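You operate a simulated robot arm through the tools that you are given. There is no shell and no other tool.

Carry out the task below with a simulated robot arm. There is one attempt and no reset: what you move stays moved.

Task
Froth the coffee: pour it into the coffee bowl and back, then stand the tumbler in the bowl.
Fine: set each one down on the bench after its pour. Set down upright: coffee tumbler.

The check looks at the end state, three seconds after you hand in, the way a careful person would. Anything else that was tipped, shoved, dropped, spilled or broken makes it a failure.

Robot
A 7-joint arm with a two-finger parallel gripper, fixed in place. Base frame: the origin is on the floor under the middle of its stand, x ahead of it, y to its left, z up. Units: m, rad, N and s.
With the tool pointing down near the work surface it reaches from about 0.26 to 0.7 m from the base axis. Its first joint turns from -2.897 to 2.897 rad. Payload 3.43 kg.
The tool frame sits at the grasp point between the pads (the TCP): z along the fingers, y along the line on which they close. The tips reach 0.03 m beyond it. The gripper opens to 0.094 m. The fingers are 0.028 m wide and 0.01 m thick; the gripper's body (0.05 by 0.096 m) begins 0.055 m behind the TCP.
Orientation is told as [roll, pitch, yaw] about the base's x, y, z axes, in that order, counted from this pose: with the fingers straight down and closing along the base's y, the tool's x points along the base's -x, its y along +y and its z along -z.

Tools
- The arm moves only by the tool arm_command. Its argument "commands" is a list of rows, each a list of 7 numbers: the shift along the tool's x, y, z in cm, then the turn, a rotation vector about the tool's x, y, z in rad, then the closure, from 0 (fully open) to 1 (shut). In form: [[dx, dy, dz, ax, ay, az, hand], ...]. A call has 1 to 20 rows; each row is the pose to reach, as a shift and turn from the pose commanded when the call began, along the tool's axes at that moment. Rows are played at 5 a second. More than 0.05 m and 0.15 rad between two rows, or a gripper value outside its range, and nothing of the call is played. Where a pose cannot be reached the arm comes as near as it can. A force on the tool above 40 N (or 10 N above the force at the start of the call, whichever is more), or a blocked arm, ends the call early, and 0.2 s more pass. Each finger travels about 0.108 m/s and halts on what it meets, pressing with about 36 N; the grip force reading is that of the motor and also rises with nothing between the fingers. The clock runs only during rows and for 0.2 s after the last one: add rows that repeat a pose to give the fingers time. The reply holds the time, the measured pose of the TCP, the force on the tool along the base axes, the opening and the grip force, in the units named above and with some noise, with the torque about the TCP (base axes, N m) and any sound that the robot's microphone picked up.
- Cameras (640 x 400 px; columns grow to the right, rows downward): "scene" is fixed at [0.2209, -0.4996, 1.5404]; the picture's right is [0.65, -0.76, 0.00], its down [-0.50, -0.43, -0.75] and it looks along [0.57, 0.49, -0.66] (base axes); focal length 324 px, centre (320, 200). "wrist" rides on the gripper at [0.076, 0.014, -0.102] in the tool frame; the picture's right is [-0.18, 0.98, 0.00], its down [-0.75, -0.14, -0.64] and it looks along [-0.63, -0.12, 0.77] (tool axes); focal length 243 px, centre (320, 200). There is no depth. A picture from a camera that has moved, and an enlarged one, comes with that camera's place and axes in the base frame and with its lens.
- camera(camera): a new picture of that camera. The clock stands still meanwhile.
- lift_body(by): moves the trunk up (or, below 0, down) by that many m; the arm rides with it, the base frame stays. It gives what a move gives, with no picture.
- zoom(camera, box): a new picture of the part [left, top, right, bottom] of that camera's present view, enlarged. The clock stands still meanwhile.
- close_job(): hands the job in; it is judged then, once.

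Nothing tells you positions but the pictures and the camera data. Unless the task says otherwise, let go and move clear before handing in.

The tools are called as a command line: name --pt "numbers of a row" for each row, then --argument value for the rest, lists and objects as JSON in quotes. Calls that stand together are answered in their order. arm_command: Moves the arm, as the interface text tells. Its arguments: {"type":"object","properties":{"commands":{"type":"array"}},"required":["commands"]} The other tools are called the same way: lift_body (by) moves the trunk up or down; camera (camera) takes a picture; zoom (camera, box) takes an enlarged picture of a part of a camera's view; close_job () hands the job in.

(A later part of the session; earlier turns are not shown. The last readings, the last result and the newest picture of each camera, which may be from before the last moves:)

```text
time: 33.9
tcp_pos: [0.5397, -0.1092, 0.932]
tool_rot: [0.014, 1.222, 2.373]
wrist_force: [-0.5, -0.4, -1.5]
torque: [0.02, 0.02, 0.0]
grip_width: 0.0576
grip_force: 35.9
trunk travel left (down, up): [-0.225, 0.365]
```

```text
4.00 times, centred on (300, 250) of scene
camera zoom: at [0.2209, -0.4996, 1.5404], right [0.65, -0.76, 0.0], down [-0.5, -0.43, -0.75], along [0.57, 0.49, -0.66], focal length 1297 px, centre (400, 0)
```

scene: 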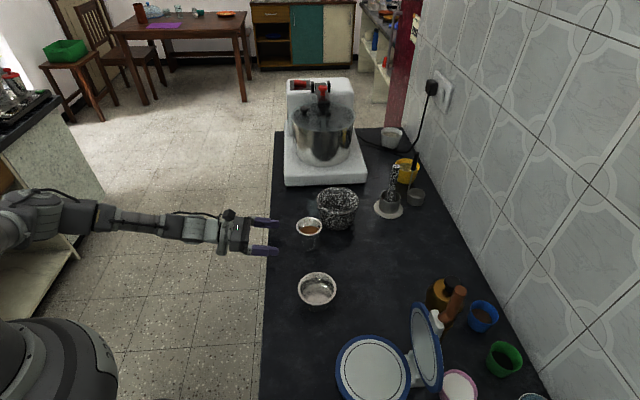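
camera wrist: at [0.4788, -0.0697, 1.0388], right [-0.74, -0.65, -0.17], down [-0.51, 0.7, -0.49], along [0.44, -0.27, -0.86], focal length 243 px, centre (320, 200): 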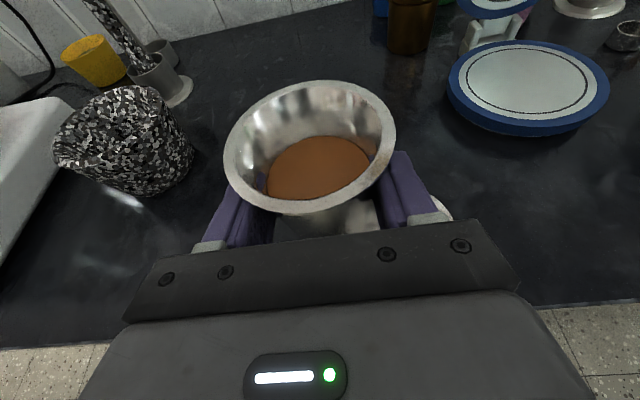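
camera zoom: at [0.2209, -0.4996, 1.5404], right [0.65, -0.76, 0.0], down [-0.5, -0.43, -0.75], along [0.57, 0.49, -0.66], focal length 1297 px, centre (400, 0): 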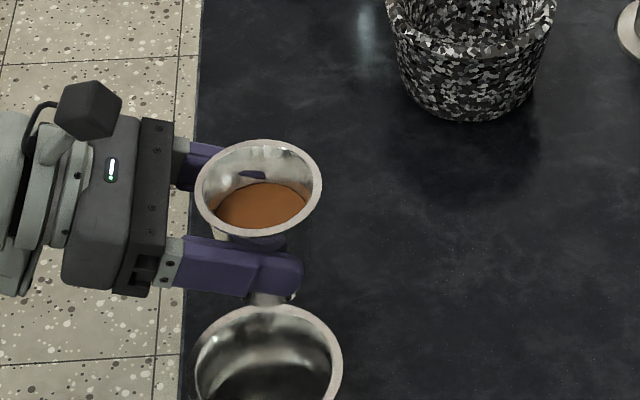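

zoom --camera "scene" --box '[240, 220, 368, 300]'

zoom --camera "scene" --box '[240, 260, 336, 320]'

```text
5.00 times, centred on (304, 260) of scene
camera zoom: at [0.2209, -0.4996, 1.5404], right [0.65, -0.76, 0.0], down [-0.5, -0.43, -0.75], along [0.57, 0.49, -0.66], focal length 1621 px, centre (400, -100)
```

zoom: 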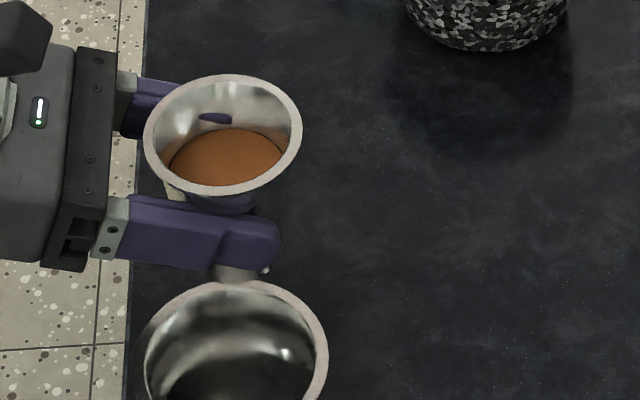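

```text
6.67 times, centred on (288, 290) of scene
camera zoom: at [0.2209, -0.4996, 1.5404], right [0.65, -0.76, 0.0], down [-0.5, -0.43, -0.75], along [0.57, 0.49, -0.66], focal length 2162 px, centre (533, -400)
```

zoom: 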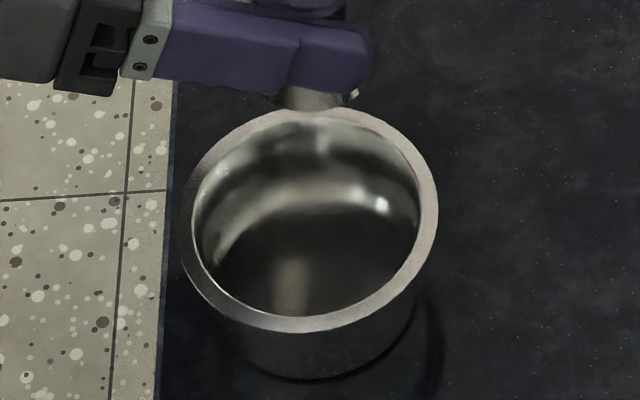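

The lip will come over the bowl's centre as the tumbler tilts. I'll start tilting about the axis into the bench, then lower a little, staying below the angle where coffee starts to run.

arm_command --pt "0 0 0 0.023 0 0.063 1" --pt "0 0 0 0.046 0 0.125 1" --pt "0 0 0 0.068 0 0.188 1" --pt "0 0 0 0.091 0 0.251 1" --pt "0 0 0 0.114 0 0.313 1" --pt "0 0 0 0.137 0 0.376 1" --pt "0 0 0 0.159 0 0.439 1" --pt "0 0 0 0.182 0 0.501 1" --pt "0 0 0 0.205 0 0.564 1" --pt "-0.5 0 0.12 0.208 0 0.573 1" --pt "-1.0 0 0.24 0.212 0 0.583 1" --pt "-1.5 0 0.36 0.215 0 0.592 1" --pt "-2.0 0 0.48 0.219 0 0.601 1" --pt "-2.45 0 0.57 0.222 0 0.611 1" --pt "-2.45 0 0.57 0.222 0 0.611 1"

camera --camera "wrist"

zoom --camera "scene" --box '[220, 220, 380, 320]'

```text
time: 37.1
tcp_pos: [0.5363, -0.1062, 0.9076]
tool_rot: [-1.144, 0.852, 1.334]
wrist_force: [-0.1, 0.3, -1.4]
torque: [-0.01, 0.05, -0.01]
grip_width: 0.0576
grip_force: 36.1
trunk travel left (down, up): [-0.225, 0.365]
```

```text
taken
camera wrist: at [0.4321, -0.1113, 0.9839], right [-0.52, -0.44, -0.73], down [-0.32, 0.9, -0.31], along [0.79, 0.08, -0.61], focal length 243 px, centre (320, 200)
```

wrist: 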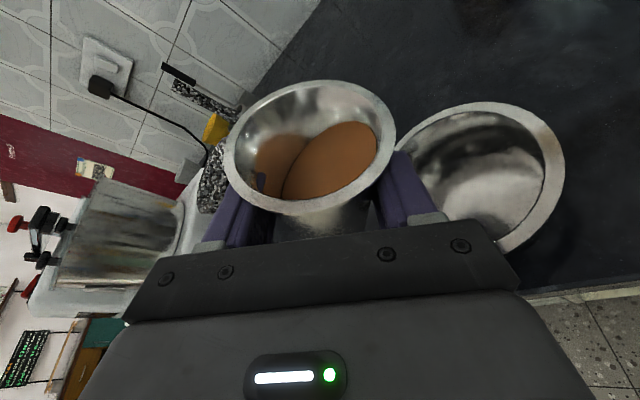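

```text
4.00 times, centred on (300, 270) of scene
camera zoom: at [0.2209, -0.4996, 1.5404], right [0.65, -0.76, 0.0], down [-0.5, -0.43, -0.75], along [0.57, 0.49, -0.66], focal length 1297 px, centre (400, -80)
```

zoom: 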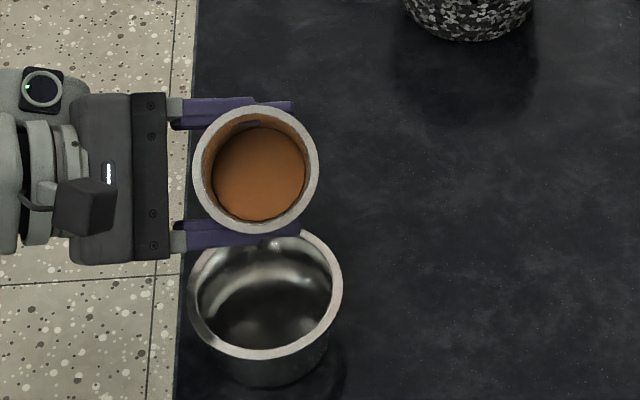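

The coffee surface is near the lip and the bowl is directly under it. I'll continue slowly into the pour.

arm_command --pt "0 0 0 0.0102 0 0.0282 1" --pt "0 0 0 0.0205 0 0.0564 1" --pt "0 0 0 0.0307 0 0.0846 1" --pt "0 0 0 0.041 0 0.1128 1" --pt "0 0 0 0.0512 0 0.141 1" --pt "0 0 0 0.0615 0 0.1692 1" --pt "0 0 0 0.0717 0 0.1974 1" --pt "0 0 0 0.0717 0 0.1974 1" --pt "0 0 0 0.0717 0 0.1974 1"

camera --camera "wrist"

zoom --camera "scene" --box '[220, 220, 380, 320]'

```text
time: 39.1
tcp_pos: [0.5369, -0.107, 0.9079]
tool_rot: [-1.283, 0.665, 1.237]
wrist_force: [-0.8, -0.1, -1.8]
torque: [-0.02, 0.05, -0.01]
grip_width: 0.0579
grip_force: 36.2
trunk travel left (down, up): [-0.225, 0.365]
```

```text
taken
camera wrist: at [0.4227, -0.1214, 0.9669], right [-0.41, -0.32, -0.86], down [-0.29, 0.93, -0.21], along [0.87, 0.16, -0.47], focal length 243 px, centre (320, 200)
```

wrist: 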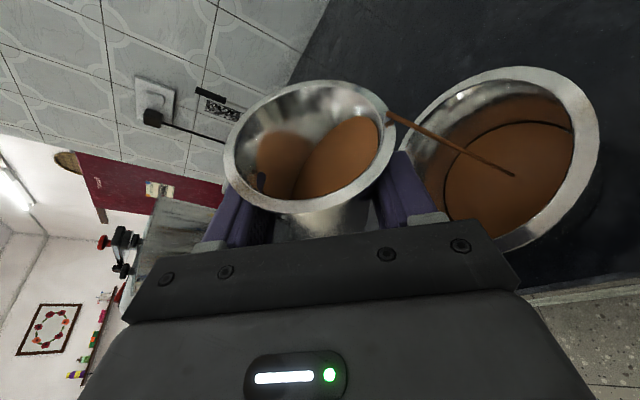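

```text
4.00 times, centred on (300, 270) of scene
camera zoom: at [0.2209, -0.4996, 1.5404], right [0.65, -0.76, 0.0], down [-0.5, -0.43, -0.75], along [0.57, 0.49, -0.66], focal length 1297 px, centre (400, -80)
```

zoom: 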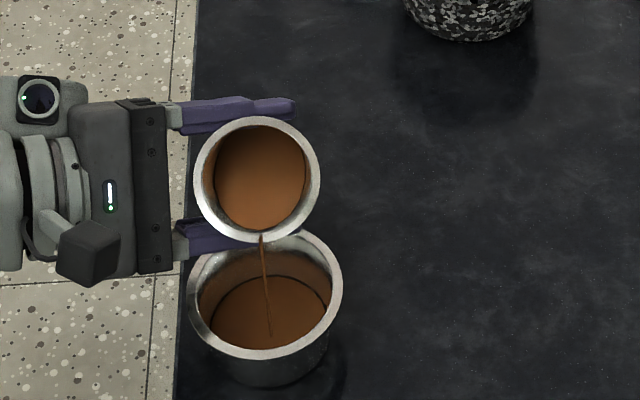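

The stream falls into the middle of the bowl. I'll continue tilting slowly, shifting slightly to keep the stream centred.

arm_command --pt "0 0 0 0.0102 0 0.0282 1" --pt "0 0 0 0.0205 0 0.0564 1" --pt "0 0 0 0.0307 0 0.0846 1" --pt "0 0 0 0.041 0 0.1128 1" --pt "0.05 0.05 -0.02 0.0512 0 0.141 1" --pt "0.11 0.1 -0.04 0.0615 0 0.1692 1" --pt "0.16 0.15 -0.06 0.0717 0 0.1974 1" --pt "0.21 0.2 -0.08 0.082 0 0.2256 1" --pt "0.27 0.24 -0.1 0.0922 0 0.2538 1" --pt "0.32 0.29 -0.12 0.1025 0 0.282 1" --pt "0.37 0.34 -0.14 0.1127 0 0.3102 1" --pt "0.43 0.39 -0.16 0.123 0 0.3384 1" --pt "0.43 0.39 -0.16 0.123 0 0.3384 1" --pt "0.43 0.39 -0.16 0.123 0 0.3384 1"

camera --camera "wrist"

zoom --camera "scene" --box '[220, 220, 380, 320]'

```text
time: 42.1
tcp_pos: [0.5315, -0.11, 0.9072]
tool_rot: [-1.446, 0.333, 1.16]
wrist_force: [-0.6, -0.1, -0.7]
torque: [0.0, 0.02, 0.0]
grip_width: 0.0576
grip_force: 35.4
trunk travel left (down, up): [-0.225, 0.365]
```

```text
taken
camera wrist: at [0.408, -0.1363, 0.9309], right [-0.17, -0.08, -0.98], down [-0.25, 0.97, -0.04], along [0.95, 0.24, -0.19], focal length 243 px, centre (320, 200)
```

wrist: 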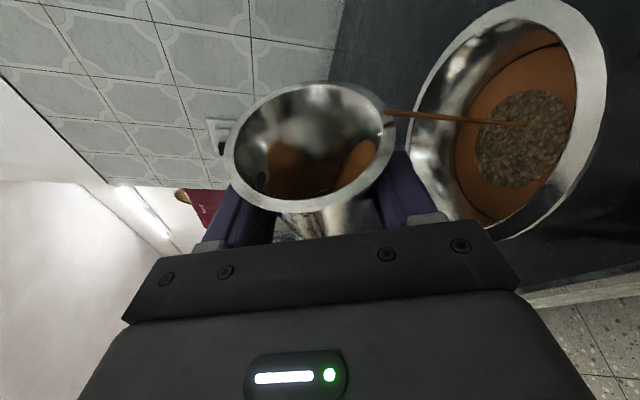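

```text
4.00 times, centred on (300, 270) of scene
camera zoom: at [0.2209, -0.4996, 1.5404], right [0.65, -0.76, 0.0], down [-0.5, -0.43, -0.75], along [0.57, 0.49, -0.66], focal length 1297 px, centre (400, -80)
```

zoom: 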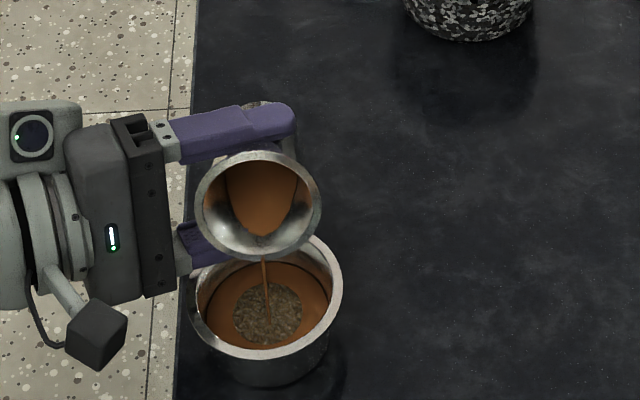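

It's pouring cleanly and frothing in the bowl. I'll continue past horizontal while following with the shift.

arm_command --pt "0.08 0.03 -0.03 0.0102 0 0.0282 1" --pt "0.17 0.06 -0.06 0.0205 0 0.0564 1" --pt "0.25 0.1 -0.09 0.0307 0 0.0846 1" --pt "0.34 0.13 -0.12 0.041 0 0.1128 1" --pt "0.42 0.16 -0.15 0.0512 0 0.141 1" --pt "0.5 0.2 -0.18 0.0615 0 0.1692 1" --pt "0.59 0.23 -0.21 0.0717 0 0.1974 1" --pt "0.67 0.26 -0.24 0.082 0 0.2256 1" --pt "0.76 0.29 -0.27 0.0922 0 0.2538 1" --pt "0.84 0.32 -0.3 0.1025 0 0.282 1" --pt "0.92 0.36 -0.34 0.1127 0 0.3102 1" --pt "1.01 0.39 -0.37 0.123 0 0.3384 1" --pt "1.09 0.42 -0.4 0.1332 0 0.3666 1" --pt "1.18 0.45 -0.43 0.1435 0 0.3948 1" --pt "1.26 0.49 -0.46 0.1537 0 0.423 1" --pt "1.34 0.52 -0.49 0.164 0 0.4512 1" --pt "1.43 0.55 -0.52 0.1742 0 0.4794 1" --pt "1.51 0.58 -0.55 0.1845 0 0.5076 1" --pt "1.6 0.62 -0.58 0.1947 0 0.5358 1" --pt "1.68 0.65 -0.61 0.205 0 0.564 1"

camera --camera "wrist"

zoom --camera "scene" --box '[220, 220, 380, 320]'

```text
time: 46.3
tcp_pos: [0.5202, -0.1236, 0.9081]
tool_rot: [-1.658, -0.231, 1.149]
wrist_force: [0.4, -0.3, -0.2]
torque: [0.0, 0.04, -0.01]
grip_width: 0.0574
grip_force: 36.0
trunk travel left (down, up): [-0.225, 0.365]
```

```text
taken
camera wrist: at [0.3984, -0.1459, 0.8681], right [0.24, 0.33, -0.91], down [-0.3, 0.92, 0.26], along [0.92, 0.21, 0.32], focal length 243 px, centre (320, 200)
```

wrist: 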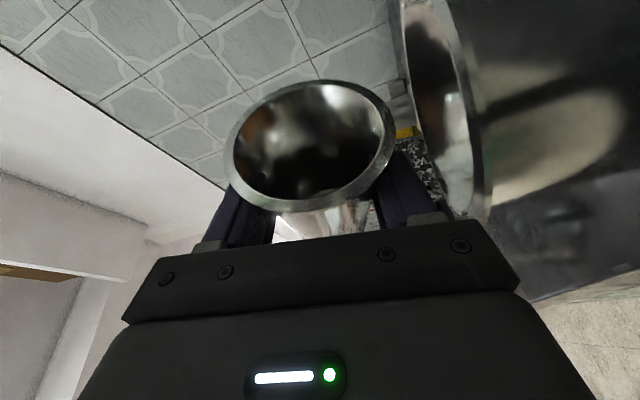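

```text
4.00 times, centred on (300, 270) of scene
camera zoom: at [0.2209, -0.4996, 1.5404], right [0.65, -0.76, 0.0], down [-0.5, -0.43, -0.75], along [0.57, 0.49, -0.66], focal length 1297 px, centre (400, -80)
```

zoom: 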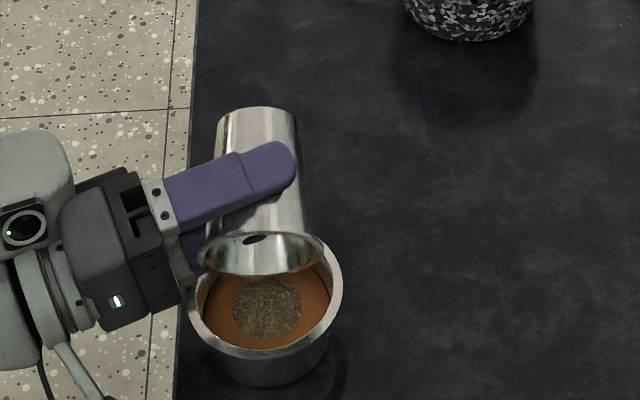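

arm_command --pt "0 0 0 0 0 0 1" --pt "0 0 0 0.0171 0 0.047 1" --pt "0 0 0 0.0342 0 0.094 1" --pt "0 0 0 0.0342 0 0.094 1" --pt "0 0 0 0.0342 0 0.094 1" --pt "0 0 0 0.0342 0 0.094 1"

zoom --camera "wrist" --box '[200, 60, 420, 230]'

zoom --camera "scene" --box '[240, 230, 336, 320]'

```text
time: 47.7
tcp_pos: [0.52, -0.1246, 0.9077]
tool_rot: [-1.693, -0.323, 1.158]
wrist_force: [0.2, 0.2, -0.7]
torque: [0.02, 0.02, -0.03]
grip_width: 0.0576
grip_force: 36.6
trunk travel left (down, up): [-0.225, 0.365]
```

```text
2.35 times, centred on (310, 145) of wrist
camera zoom: at [0.4013, -0.1431, 0.8585], right [0.3, 0.4, -0.87], down [-0.32, 0.9, 0.3], along [0.9, 0.19, 0.4], focal length 571 px, centre (344, 329)
```

zoom: 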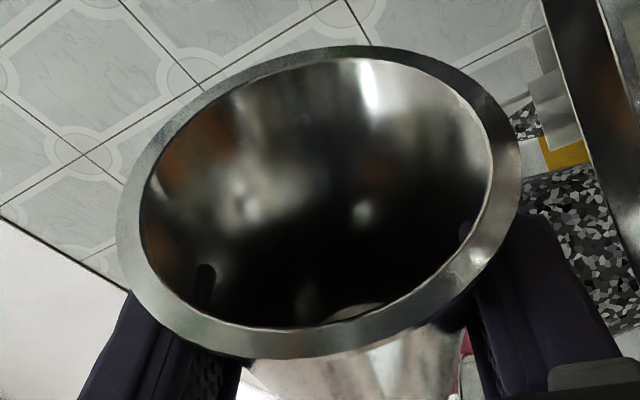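

```text
4.44 times, centred on (288, 275) of scene
camera zoom: at [0.2209, -0.4996, 1.5404], right [0.65, -0.76, 0.0], down [-0.5, -0.43, -0.75], along [0.57, 0.49, -0.66], focal length 1441 px, centre (462, -133)
```

zoom: 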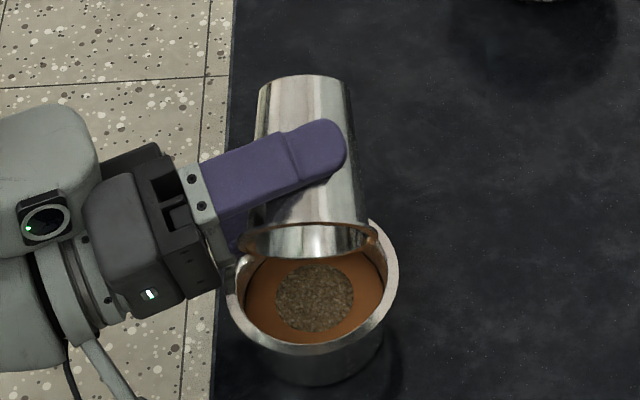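

The tumbler is empty and all the coffee is in the bowl. I'll raise the tumbler, move it off the bowl and turn it back upright.

arm_command --pt "-0.48 -1.41 0.18 0 0 0 1" --pt "-0.96 -2.82 0.35 0 0 0 1" --pt "-1.45 -4.23 0.53 0 0 0 1" --pt "-1.95 -4.03 0.71 -0.0437 0 -0.1203 1" --pt "-2.46 -3.84 0.89 -0.0875 0 -0.2406 1" --pt "-2.96 -3.64 1.07 -0.1312 0 -0.3609 1" --pt "-3.46 -3.45 1.26 -0.1749 0 -0.4812 1" --pt "-3.97 -3.25 1.44 -0.2187 0 -0.6015 1" --pt "-4.47 -3.05 1.62 -0.2624 0 -0.7218 1" --pt "-4.98 -2.86 1.81 -0.3061 0 -0.8421 1" --pt "-4.98 -2.86 1.81 -0.3499 0 -0.9624 1" --pt "-4.98 -2.86 1.81 -0.3936 0 -1.0828 1" --pt "-4.98 -2.86 1.81 -0.4373 0 -1.2031 1" --pt "-4.98 -2.86 1.81 -0.4811 0 -1.3234 1" --pt "-4.98 -2.86 1.81 -0.5248 0 -1.4437 1" --pt "-4.98 -2.86 1.81 -0.5685 0 -1.564 1" --pt "-4.98 -2.86 1.81 -0.6123 0 -1.6843 1" --pt "-4.98 -2.86 1.81 -0.656 0 -1.8046 1" --pt "-4.98 -2.86 1.81 -0.656 0 -1.8046 1"

camera --camera "wrist"

zoom --camera "scene" --box '[220, 200, 380, 320]'

```text
time: 51.7
tcp_pos: [0.5454, -0.096, 0.9521]
tool_rot: [0.019, 1.222, 2.378]
wrist_force: [0.1, -0.6, -1.2]
torque: [-0.01, -0.01, -0.01]
grip_width: 0.0575
grip_force: 35.9
trunk travel left (down, up): [-0.225, 0.365]
```

```text
taken
camera wrist: at [0.4859, -0.0562, 1.0591], right [-0.74, -0.65, -0.17], down [-0.51, 0.7, -0.49], along [0.44, -0.28, -0.86], focal length 243 px, centre (320, 200)
```

wrist: 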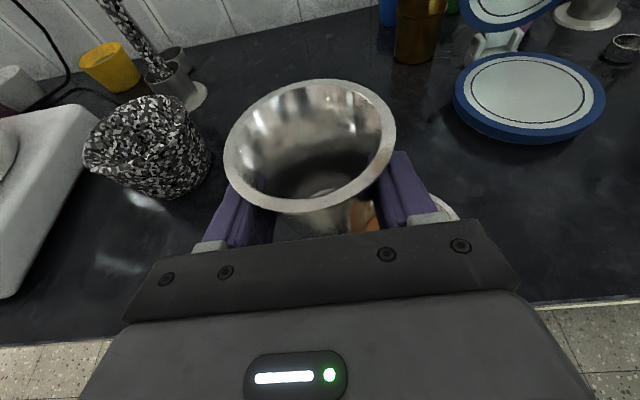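

```text
3.33 times, centred on (300, 260) of scene
camera zoom: at [0.2209, -0.4996, 1.5404], right [0.65, -0.76, 0.0], down [-0.5, -0.43, -0.75], along [0.57, 0.49, -0.66], focal length 1081 px, centre (387, 0)
```

zoom: 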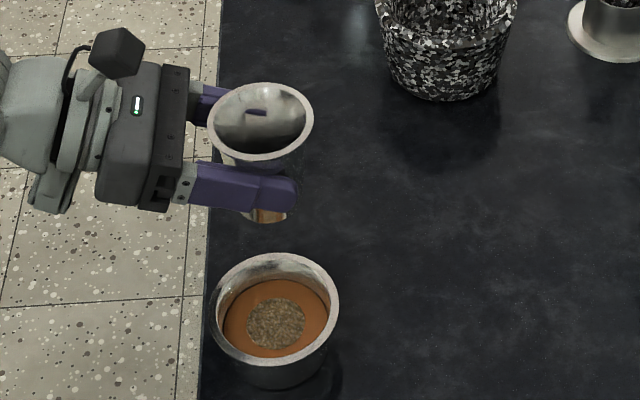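

The tumbler is upright and empty. I'll set it down on the bench to the left of the bowl with a comfortable gap.

arm_command --pt "0.08 -2.05 0.21 0 0 0 1" --pt "0.16 -4.1 0.43 0 0 0 1" --pt "0.23 -6.2 0.64 0 0 0 1" --pt "0.31 -8.22 0.85 0 0 0 1" --pt "-1.57 -8.22 1.53 0 0 0 1" --pt "-3.45 -8.22 2.21 0 0 0 1" --pt "-5.3 -8.22 2.9 0 0 0 1" --pt "-6.7 -8.22 3.4 0 0 0 1" --pt "-7.7 -8.22 3.77 0 0 0 1" --pt "-8.3 -8.22 3.98 0 0 0 1" --pt "-8.7 -8.22 4.13 0 0 0 1" --pt "-8.7 -8.22 4.13 0 0 0 1"

zoom --camera "scene" --box '[220, 200, 380, 300]'

camera --camera "wrist"

```text
time: 54.3
tcp_pos: [0.6112, -0.0451, 0.8583]
tool_rot: [0.015, 1.222, 2.373]
wrist_force: [0.1, -0.2, -0.8]
torque: [-0.01, -0.01, 0.0]
grip_width: 0.0576
grip_force: 36.1
trunk travel left (down, up): [-0.225, 0.365]
```

```text
4.00 times, centred on (300, 250) of scene
camera zoom: at [0.2209, -0.4996, 1.5404], right [0.65, -0.76, 0.0], down [-0.5, -0.43, -0.75], along [0.57, 0.49, -0.66], focal length 1297 px, centre (400, 0)
```

zoom: 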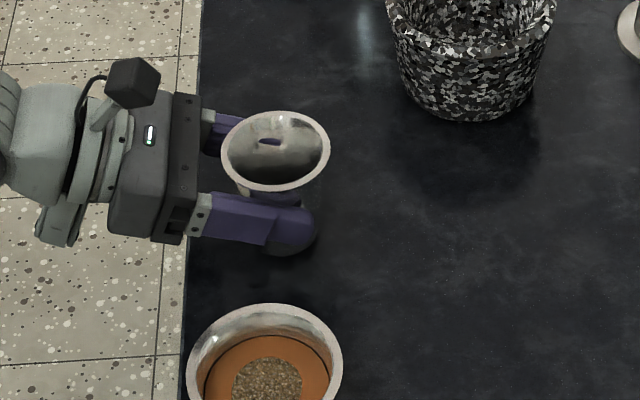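

```text
taken
camera wrist: at [0.551, -0.005, 0.9634], right [-0.74, -0.65, -0.17], down [-0.51, 0.7, -0.49], along [0.44, -0.27, -0.86], focal length 243 px, centre (320, 200)
```

wrist: 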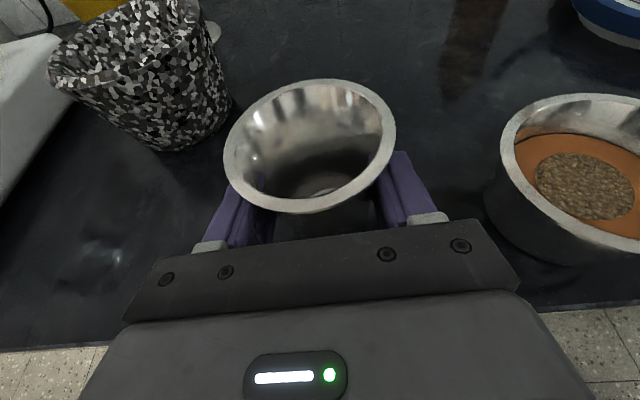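

About 6 mm remain to the bench. I'm lowering in small steps and watching for contact.

arm_command --pt "-0.19 0 0.07 0 0 0 1" --pt "-0.38 0 0.14 0 0 0 1" --pt "-0.5 0 0.18 0 0 0 1" --pt "-0.58 0 0.21 0 0 0 1" --pt "-0.58 0 0.21 0 0 0 1"

```text
time: 55.5
tcp_pos: [0.6108, -0.0448, 0.8512]
tool_rot: [0.009, 1.226, 2.368]
wrist_force: [-0.4, 1.3, 12.5]
torque: [0.28, -0.01, 0.01]
grip_width: 0.0573
grip_force: 35.8
trunk travel left (down, up): [-0.225, 0.365]
```

It's on the bench, with a contact force of about 12 N. I'll ease off slightly, then open slowly.

arm_command --pt "0.07 0 -0.03 0 0 0 1" --pt "0.07 0 -0.03 0 0 0 1" --pt "0.07 0 -0.03 0 0 0 0.4" --pt "0.07 0 -0.03 0 0 0 0.35" --pt "0.07 0 -0.03 0 0 0 0.3" --pt "0.07 0 -0.03 0 0 0 0.2" --pt "0.07 0 -0.03 0 0 0 0.1" --pt "0.07 0 -0.03 0 0 0 0" --pt "0.07 0 -0.03 0 0 0 0"

camera --camera "wrist"

zoom --camera "scene" --box '[220, 200, 380, 300]'

```text
time: 57.5
tcp_pos: [0.6105, -0.044, 0.8514]
tool_rot: [0.014, 1.22, 2.374]
wrist_force: [-0.1, 0.0, -0.2]
torque: [-0.04, -0.04, -0.01]
grip_width: 0.094
grip_force: 0.0
trunk travel left (down, up): [-0.225, 0.365]
```

```text
taken
camera wrist: at [0.5504, -0.0044, 0.9574], right [-0.74, -0.65, -0.17], down [-0.51, 0.7, -0.49], along [0.44, -0.27, -0.86], focal length 243 px, centre (320, 200)
```

wrist: 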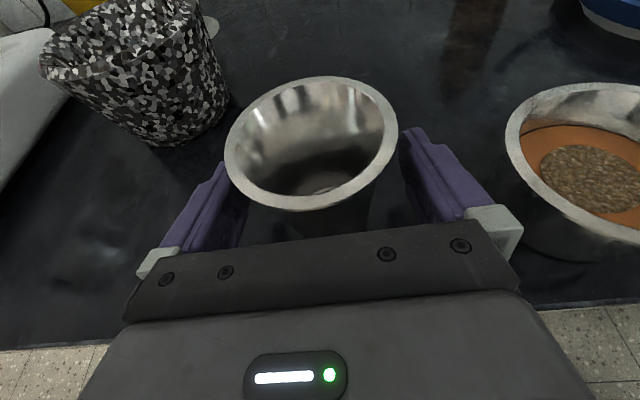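

```text
4.00 times, centred on (300, 250) of scene
camera zoom: at [0.2209, -0.4996, 1.5404], right [0.65, -0.76, 0.0], down [-0.5, -0.43, -0.75], along [0.57, 0.49, -0.66], focal length 1297 px, centre (400, 0)
```

zoom: 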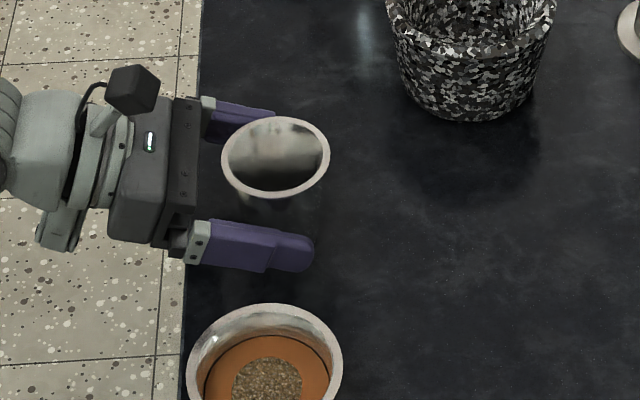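

The tumbler stands at about e=0.399, d=0.470. I'll withdraw straight back, then rise, shift right and level the hand in front of the bowl.

arm_command --pt "-0.8 0 -2.2 0 0 0 0" --pt "-1.65 0 -4.5 0 0 0 0" --pt "-2.5 0 -6.8 0 0 0 0" --pt "-3.25 0 -8.93 0 0 0 0" --pt "-0.4 0 -9.96 0 0 0 0" --pt "2.39 0 -10.98 0 0 0 0" --pt "2.39 3.6 -10.98 0 0.066 0 0" --pt "2.39 7.2 -10.98 0 0.132 0 0" --pt "2.39 10.8 -10.98 0 0.198 0 0" --pt "2.39 14.36 -10.98 0 0.2635 0 0" --pt "2.39 14.36 -10.98 0 0.2635 0 0"

camera --camera "wrist"

camera --camera "scene"

```text
time: 59.9
tcp_pos: [0.4411, -0.0785, 0.9127]
tool_rot: [0.062, 1.487, 2.421]
wrist_force: [-0.3, -0.1, 0.1]
torque: [0.08, -0.03, -0.02]
grip_width: 0.0938
grip_force: 0.0
trunk travel left (down, up): [-0.225, 0.365]
```

```text
taken
camera wrist: at [0.3629, -0.0205, 0.9969], right [-0.7, -0.69, -0.18], down [-0.4, 0.59, -0.7], along [0.59, -0.42, -0.69], focal length 243 px, centre (320, 200)
```

wrist: 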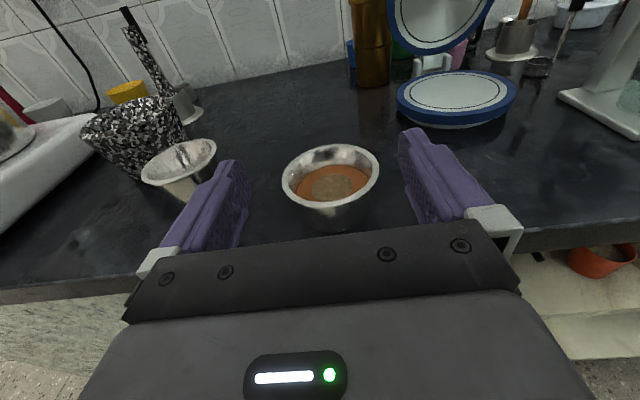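

```text
taken
```

scene: 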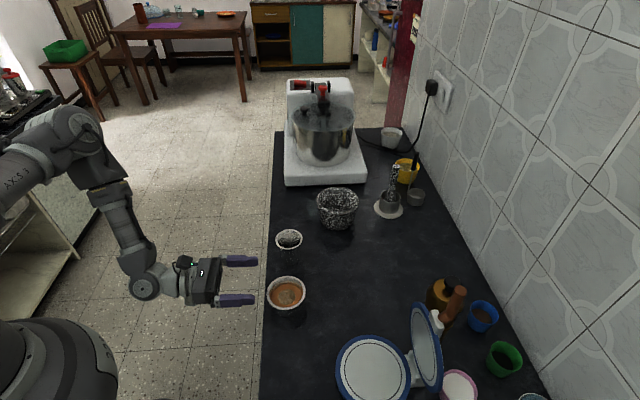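

zoom --camera "wrist" --box '[270, 130, 400, 240]'

zoom --camera "scene" --box '[220, 240, 348, 320]'

```text
3.64 times, centred on (335, 185) of wrist
camera zoom: at [0.3629, -0.0205, 0.9969], right [-0.7, -0.69, -0.18], down [-0.4, 0.59, -0.7], along [0.59, -0.42, -0.69], focal length 882 px, centre (266, 254)
```

zoom: 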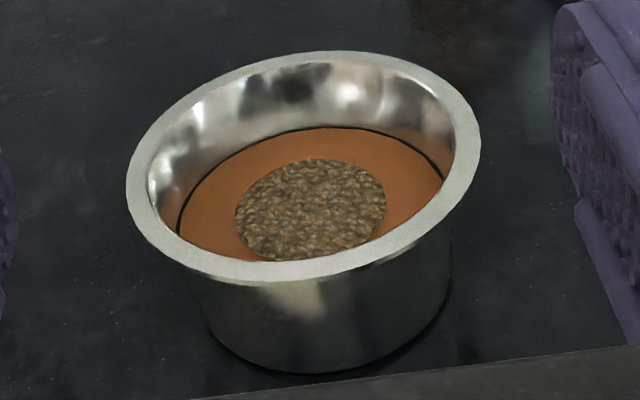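

```text
5.00 times, centred on (284, 280) of scene
camera zoom: at [0.2209, -0.4996, 1.5404], right [0.65, -0.76, 0.0], down [-0.5, -0.43, -0.75], along [0.57, 0.49, -0.66], focal length 1621 px, centre (500, -200)
```

zoom: 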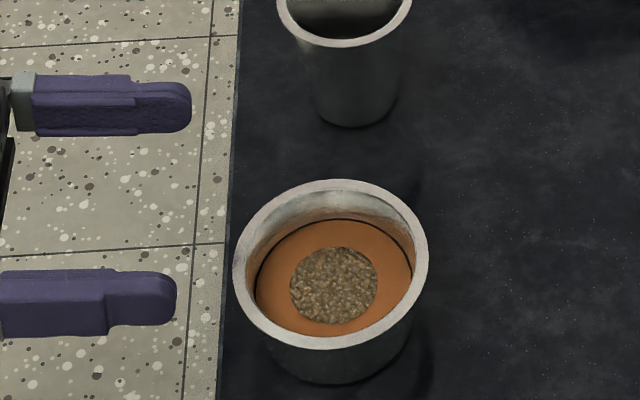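

The bowl's axis is near e=0.258, d=0.464 and the fingers line up with it. I'll descend to just below the lip height in front of the bowl and look before moving in.

arm_command --pt "-2.5 -0.05 0.22 0 0 0 0" --pt "-5.0 -0.1 0.44 0 0 0 0" --pt "-7.3 -0.16 0.64 0 0 0 0" --pt "-8.6 -0.16 0.75 0 0 0 0" --pt "-9.0 -0.16 0.79 0 0 0 0" --pt "-9.0 -0.16 0.79 0 0 0 0"

camera --camera "wrist"

zoom --camera "scene" --box '[200, 230, 344, 320]'

```text
time: 61.3
tcp_pos: [0.4432, -0.0774, 0.822]
tool_rot: [0.06, 1.484, 2.422]
wrist_force: [0.0, -0.7, 0.8]
torque: [0.01, -0.02, 0.0]
grip_width: 0.094
grip_force: 0.0
trunk travel left (down, up): [-0.225, 0.365]
```

```text
taken
camera wrist: at [0.3652, -0.0193, 0.907], right [-0.7, -0.69, -0.18], down [-0.4, 0.59, -0.7], along [0.58, -0.42, -0.69], focal length 243 px, centre (320, 200)
```

wrist: 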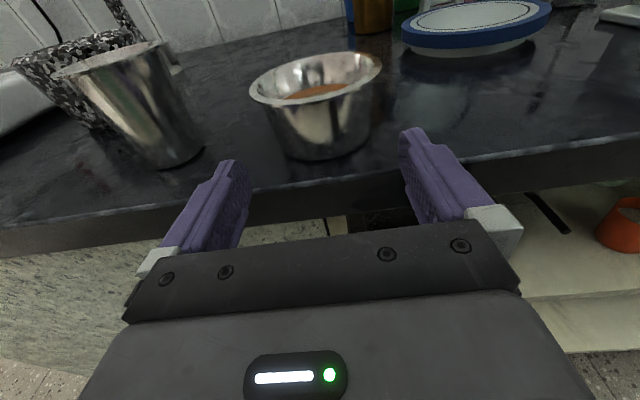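

```text
4.44 times, centred on (272, 275) of scene
camera zoom: at [0.2209, -0.4996, 1.5404], right [0.65, -0.76, 0.0], down [-0.5, -0.43, -0.75], along [0.57, 0.49, -0.66], focal length 1441 px, centre (533, -133)
```

zoom: 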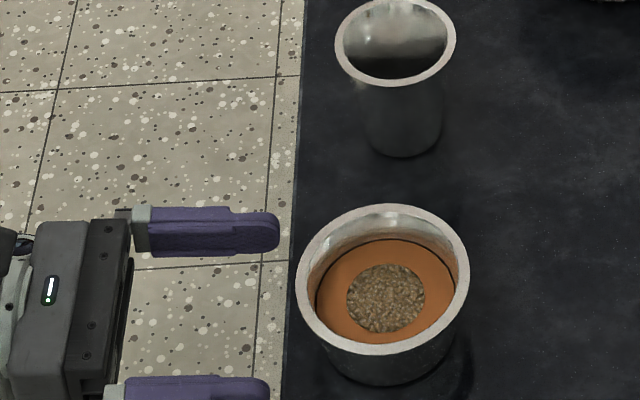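

zoom --camera "wrist" --box '[230, 30, 430, 190]'

zoom --camera "wrist" --box '[240, 45, 330, 115]'

```text
2.50 times, centred on (330, 110) of wrist
camera zoom: at [0.3652, -0.0193, 0.907], right [-0.7, -0.69, -0.18], down [-0.4, 0.59, -0.7], along [0.58, -0.42, -0.69], focal length 606 px, centre (295, 425)
```

zoom: 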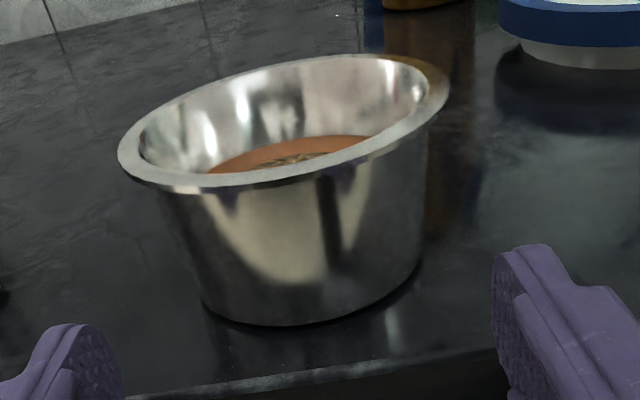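

```text
5.71 times, centred on (285, 80) of wrist
camera zoom: at [0.3652, -0.0193, 0.907], right [-0.7, -0.69, -0.18], down [-0.4, 0.59, -0.7], along [0.58, -0.42, -0.69], focal length 1386 px, centre (520, 886)
```

zoom: 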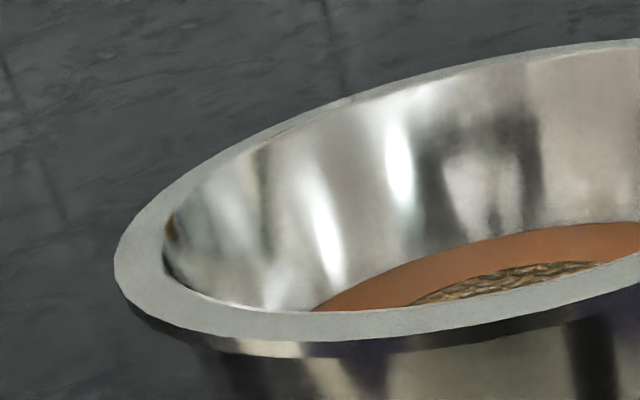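

The lip is a thin flange with the body well inside it, and the fingers will pass under it. I'm advancing slowly.

arm_command --pt "0.13 0 1.5 0 0 0 0" --pt "0.26 0 3.0 0 0 0 0" --pt "0.39 0 4.5 0 0 0 0" --pt "0.52 0 6.0 0 0 0 0" --pt "0.63 0 7.2 0 0 0 0" --pt "0.71 0 8.1 0 0 0 0" --pt "0.745 0 8.5 0 0 0 0" --pt "0.745 0 8.5 0 0 0 0"

camera --camera "wrist"

zoom --camera "scene" --box '[220, 240, 348, 320]'

```text
time: 63.1
tcp_pos: [0.5041, -0.1395, 0.8225]
tool_rot: [0.061, 1.485, 2.421]
wrist_force: [0.1, -0.3, 0.0]
torque: [-0.01, 0.02, 0.04]
grip_width: 0.094
grip_force: 0.1
trunk travel left (down, up): [-0.225, 0.365]
```

```text
taken
camera wrist: at [0.4254, -0.0807, 0.9063], right [-0.7, -0.69, -0.18], down [-0.4, 0.59, -0.7], along [0.58, -0.42, -0.69], focal length 243 px, centre (320, 200)
```

wrist: 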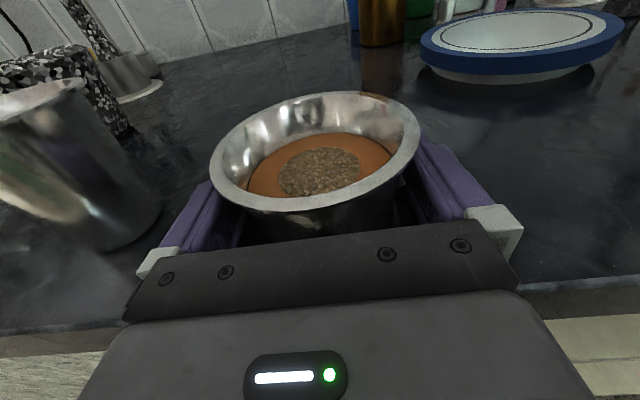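

```text
5.00 times, centred on (284, 280) of scene
camera zoom: at [0.2209, -0.4996, 1.5404], right [0.65, -0.76, 0.0], down [-0.5, -0.43, -0.75], along [0.57, 0.49, -0.66], focal length 1621 px, centre (500, -200)
```

zoom: 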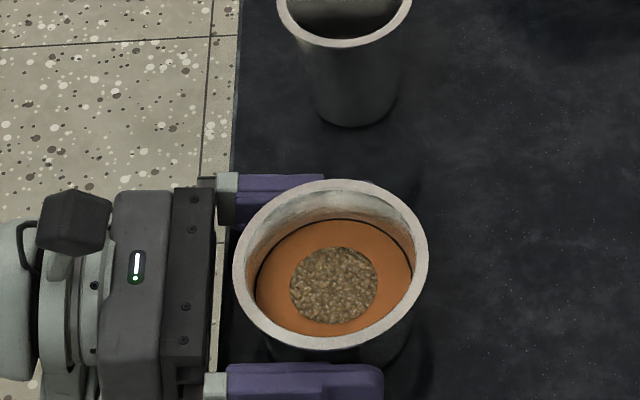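

The bowl is between the fingers and hasn't moved. I'm closing slowly on its body.

arm_command --pt "0 0 0 0 0 0 0.04" --pt "0 0 0 0 0 0 0.08" --pt "0 0 0 0 0 0 0.11" --pt "0 0 0 0 0 0 0.14" --pt "0 0 0 0 0 0 0.17" --pt "0 0 0 0 0 0 0.2" --pt "0 0 0 0 0 0 0.25" --pt "0 0 0 0 0 0 0.35" --pt "0 0 0 0 0 0 0.6" --pt "0 0 0 0 0 0 1" --pt "0 0 0 0 0 0 1"

camera --camera "wrist"

zoom --camera "scene" --box '[220, 240, 348, 320]'

```text
time: 65.5
tcp_pos: [0.5041, -0.1381, 0.8225]
tool_rot: [0.058, 1.486, 2.419]
wrist_force: [0.5, 1.1, -0.5]
torque: [-0.03, 0.01, -0.05]
grip_width: 0.079
grip_force: 36.1
trunk travel left (down, up): [-0.225, 0.365]
```

```text
taken
camera wrist: at [0.4253, -0.0807, 0.9063], right [-0.7, -0.69, -0.18], down [-0.4, 0.59, -0.7], along [0.58, -0.42, -0.69], focal length 243 px, centre (320, 200)
```

wrist: 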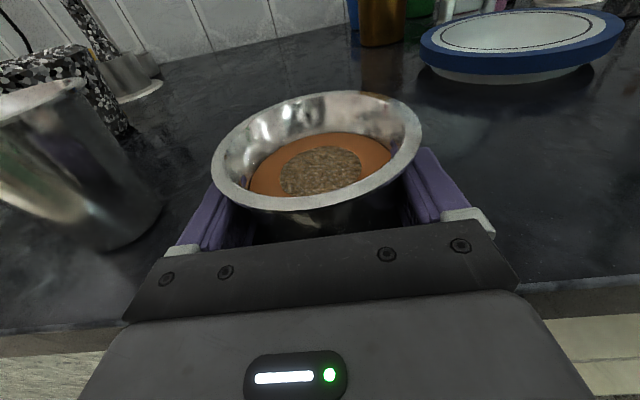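

```text
5.00 times, centred on (284, 280) of scene
camera zoom: at [0.2209, -0.4996, 1.5404], right [0.65, -0.76, 0.0], down [-0.5, -0.43, -0.75], along [0.57, 0.49, -0.66], focal length 1621 px, centre (500, -200)
```

zoom: 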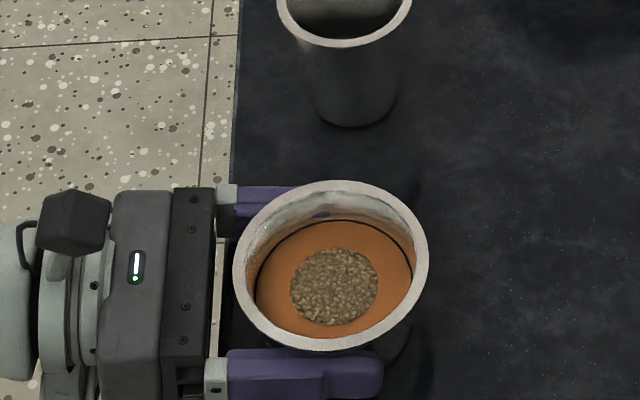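

The bowl is gripped at 7.9 cm and still level. I'm lifting it gently straight up.

arm_command --pt "0.3 0 -0.03 0 0 0 1" --pt "0.8 0 -0.07 0 0 0 1" --pt "1.6 0 -0.14 0 0 0 1" --pt "3.0 0 -0.26 0 0 0 1" --pt "4.7 0 -0.41 0 0 0 1" --pt "6.4 0 -0.56 0 0 0 1" --pt "8.1 0 -0.71 0 0 0 1" --pt "9.8 0 -0.86 0 0 0 1" --pt "11.4 0 -1.0 0 0 0 1" --pt "12.6 0 -1.1 0 0 0 1" --pt "13.2 0 -1.155 0 0 0 1" --pt "13.2 0 -1.155 0 0 0 1"

camera --camera "wrist"

zoom --camera "scene" --box '[200, 200, 360, 300]'

```text
time: 68.1
tcp_pos: [0.5038, -0.1375, 0.9533]
tool_rot: [0.059, 1.485, 2.419]
wrist_force: [-0.2, 0.6, -1.7]
torque: [0.0, 0.04, 0.03]
grip_width: 0.0787
grip_force: 35.7
trunk travel left (down, up): [-0.225, 0.365]
```

```text
taken
camera wrist: at [0.4253, -0.08, 1.0383], right [-0.7, -0.69, -0.18], down [-0.4, 0.59, -0.7], along [0.58, -0.42, -0.69], focal length 243 px, centre (320, 200)
```

wrist: 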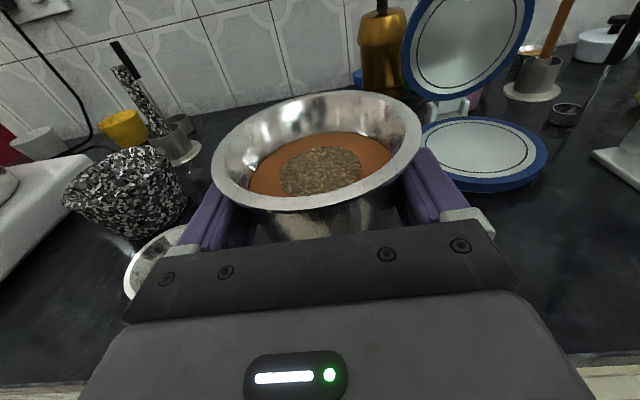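

```text
4.00 times, centred on (280, 250) of scene
camera zoom: at [0.2209, -0.4996, 1.5404], right [0.65, -0.76, 0.0], down [-0.5, -0.43, -0.75], along [0.57, 0.49, -0.66], focal length 1297 px, centre (480, 0)
```

zoom: 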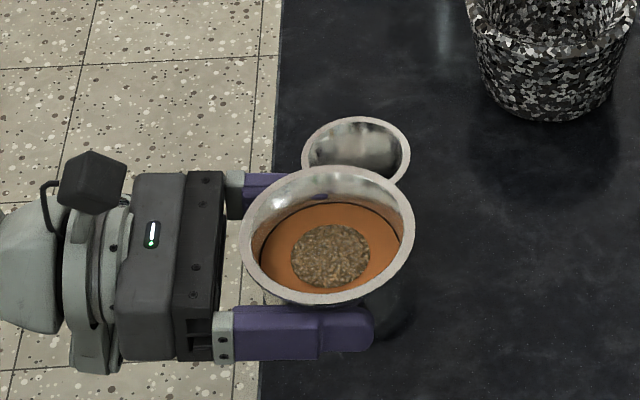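

The bowl is up and level. Now I carry it slowly over to the left side of the tumbler, passing 5 cm above its rim.

arm_command --pt "0 -0.5 0.02 0 0 0 1" --pt "0.01 -1.5 0.05 0 0 0 1" --pt "0.01 -2.9 0.1 0 0 0 1" --pt "0.01 -4.5 0.16 0 0 0 1" --pt "0.02 -6.2 0.22 0 0 0 1" --pt "0.02 -7.9 0.28 0 0 0 1" --pt "0.03 -9.6 0.34 0 0 0 1" --pt "0.03 -11.3 0.4 0 0 0 1" --pt "0.04 -13.0 0.46 0 0 0 1" --pt "0.04 -14.7 0.52 0 0 0 1" --pt "0.05 -16.4 0.58 0 0 0 1" --pt "0.05 -18.0 0.64 0 0 0 1" --pt "0.06 -19.3 0.69 0 0 0 1" --pt "0.06 -20.3 0.72 0 0 0 1" --pt "0.06 -20.75 0.73 0 0 0 1" --pt "0.06 -20.75 0.73 0 0 0 1"

camera --camera "wrist"

zoom --camera "scene" --box '[220, 180, 380, 280]'

```text
time: 71.5
tcp_pos: [0.6545, 0.0044, 0.9526]
tool_rot: [0.059, 1.484, 2.417]
wrist_force: [0.2, 0.1, -2.2]
torque: [-0.03, 0.04, 0.03]
grip_width: 0.078
grip_force: 36.0
trunk travel left (down, up): [-0.225, 0.365]
```

```text
taken
camera wrist: at [0.5773, 0.0619, 1.0376], right [-0.7, -0.69, -0.18], down [-0.4, 0.59, -0.7], along [0.58, -0.42, -0.69], focal length 243 px, centre (320, 200)
```

wrist: 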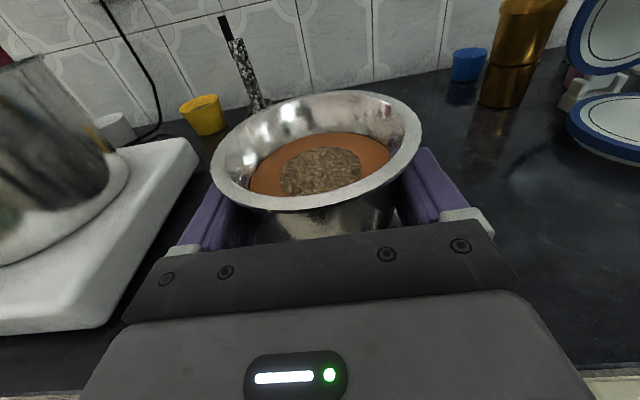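

```text
4.00 times, centred on (300, 230) of scene
camera zoom: at [0.2209, -0.4996, 1.5404], right [0.65, -0.76, 0.0], down [-0.5, -0.43, -0.75], along [0.57, 0.49, -0.66], focal length 1297 px, centre (400, 80)
```

zoom: 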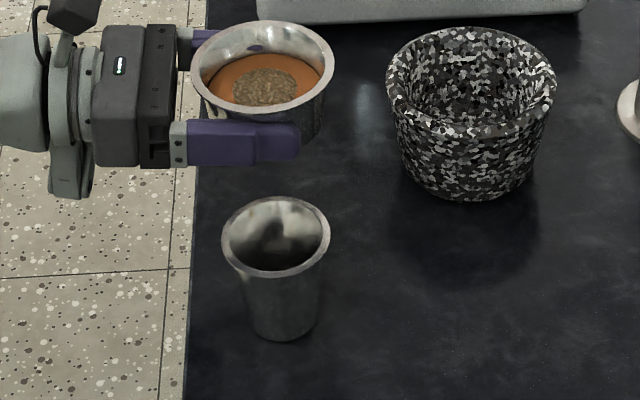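

The bowl is level at e≈0.466, with the tumbler at e≈0.400, so the lip should sweep over the tumbler's mouth. I'll tilt to just short of pouring first.

arm_command --pt "-0.1 0 0.05 0.0044 0 0.05 1" --pt "-0.2 0 0.09 0.0087 0 0.1 1" --pt "-0.31 0 0.14 0.0131 0 0.15 1" --pt "-0.42 0 0.18 0.0174 0 0.2 1" --pt "-0.52 0 0.23 0.0218 0 0.25 1" --pt "-0.62 0 0.27 0.0262 0 0.3 1" --pt "-0.727 0 0.315 0.0297 0 0.34 1" --pt "-0.727 0 0.315 0.0297 0 0.34 1"

camera --camera "wrist"

zoom --camera "scene" --box '[220, 180, 380, 280]'

```text
time: 73.3
tcp_pos: [0.6577, 0.0022, 0.9477]
tool_rot: [-1.33, 1.223, 1.043]
wrist_force: [0.3, -0.2, -2.3]
torque: [0.02, -0.02, 0.0]
grip_width: 0.0781
grip_force: 36.0
trunk travel left (down, up): [-0.225, 0.365]
```

```text
taken
camera wrist: at [0.56, 0.0402, 1.0212], right [-0.62, -0.6, -0.5], down [-0.24, 0.75, -0.61], along [0.74, -0.26, -0.62], focal length 243 px, centre (320, 200)
```

wrist: 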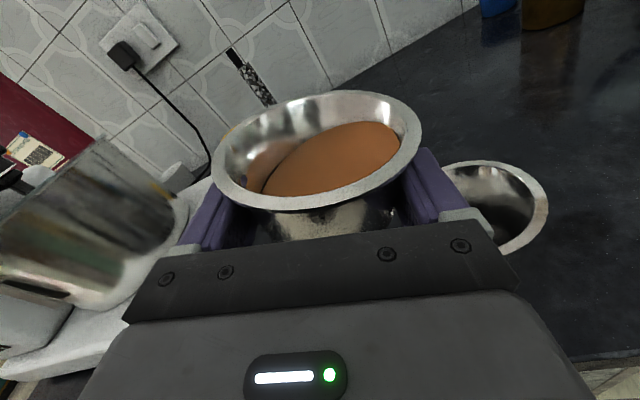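

```text
4.00 times, centred on (300, 230) of scene
camera zoom: at [0.2209, -0.4996, 1.5404], right [0.65, -0.76, 0.0], down [-0.5, -0.43, -0.75], along [0.57, 0.49, -0.66], focal length 1297 px, centre (400, 80)
```

zoom: 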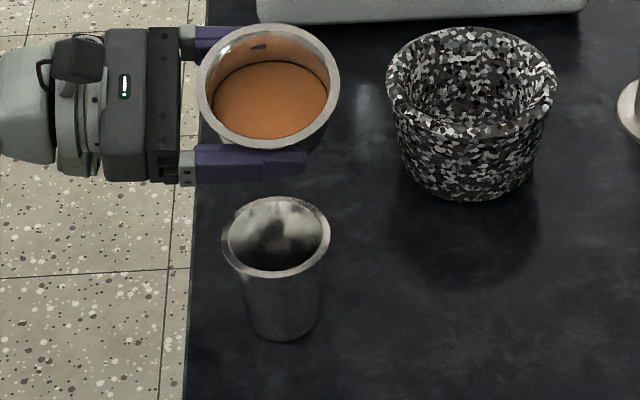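

The coffee nears the lip and nothing has run over yet. I'm going on in very small steps to catch the start of the stream.

arm_command --pt "0 0 0 0.0017 0 0.02 1" --pt "0 0 0 0.0035 0 0.04 1" --pt "0 0 0 0.0052 0 0.06 1" --pt "0 0 0 0.007 0 0.08 1" --pt "0 0 0 0.0079 0 0.09 1"

camera --camera "wrist"

zoom --camera "scene" --box '[220, 180, 380, 280]'

```text
time: 74.5
tcp_pos: [0.6562, 0.0029, 0.9451]
tool_rot: [-1.386, 1.135, 0.995]
wrist_force: [0.0, -0.7, -2.2]
torque: [0.02, 0.02, 0.01]
grip_width: 0.0777
grip_force: 35.3
trunk travel left (down, up): [-0.225, 0.365]
```

```text
taken
camera wrist: at [0.5541, 0.035, 1.0156], right [-0.59, -0.57, -0.57], down [-0.21, 0.79, -0.58], along [0.78, -0.22, -0.58], focal length 243 px, centre (320, 200)
```

wrist: 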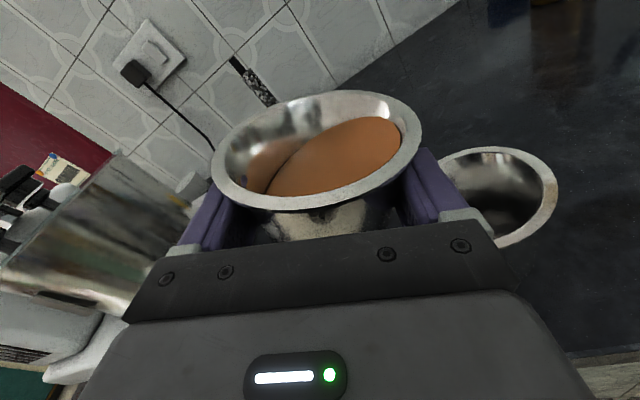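

```text
4.00 times, centred on (300, 230) of scene
camera zoom: at [0.2209, -0.4996, 1.5404], right [0.65, -0.76, 0.0], down [-0.5, -0.43, -0.75], along [0.57, 0.49, -0.66], focal length 1297 px, centre (400, 80)
```

zoom: 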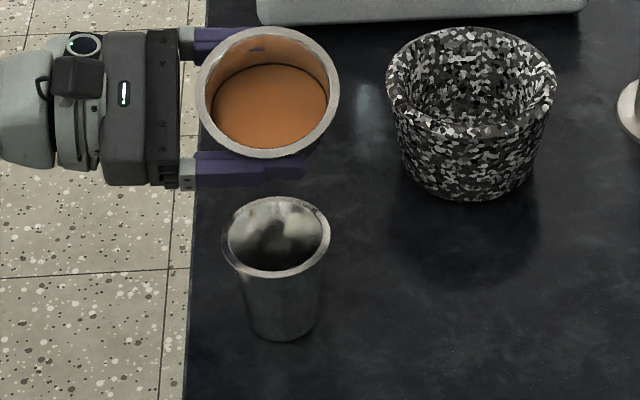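

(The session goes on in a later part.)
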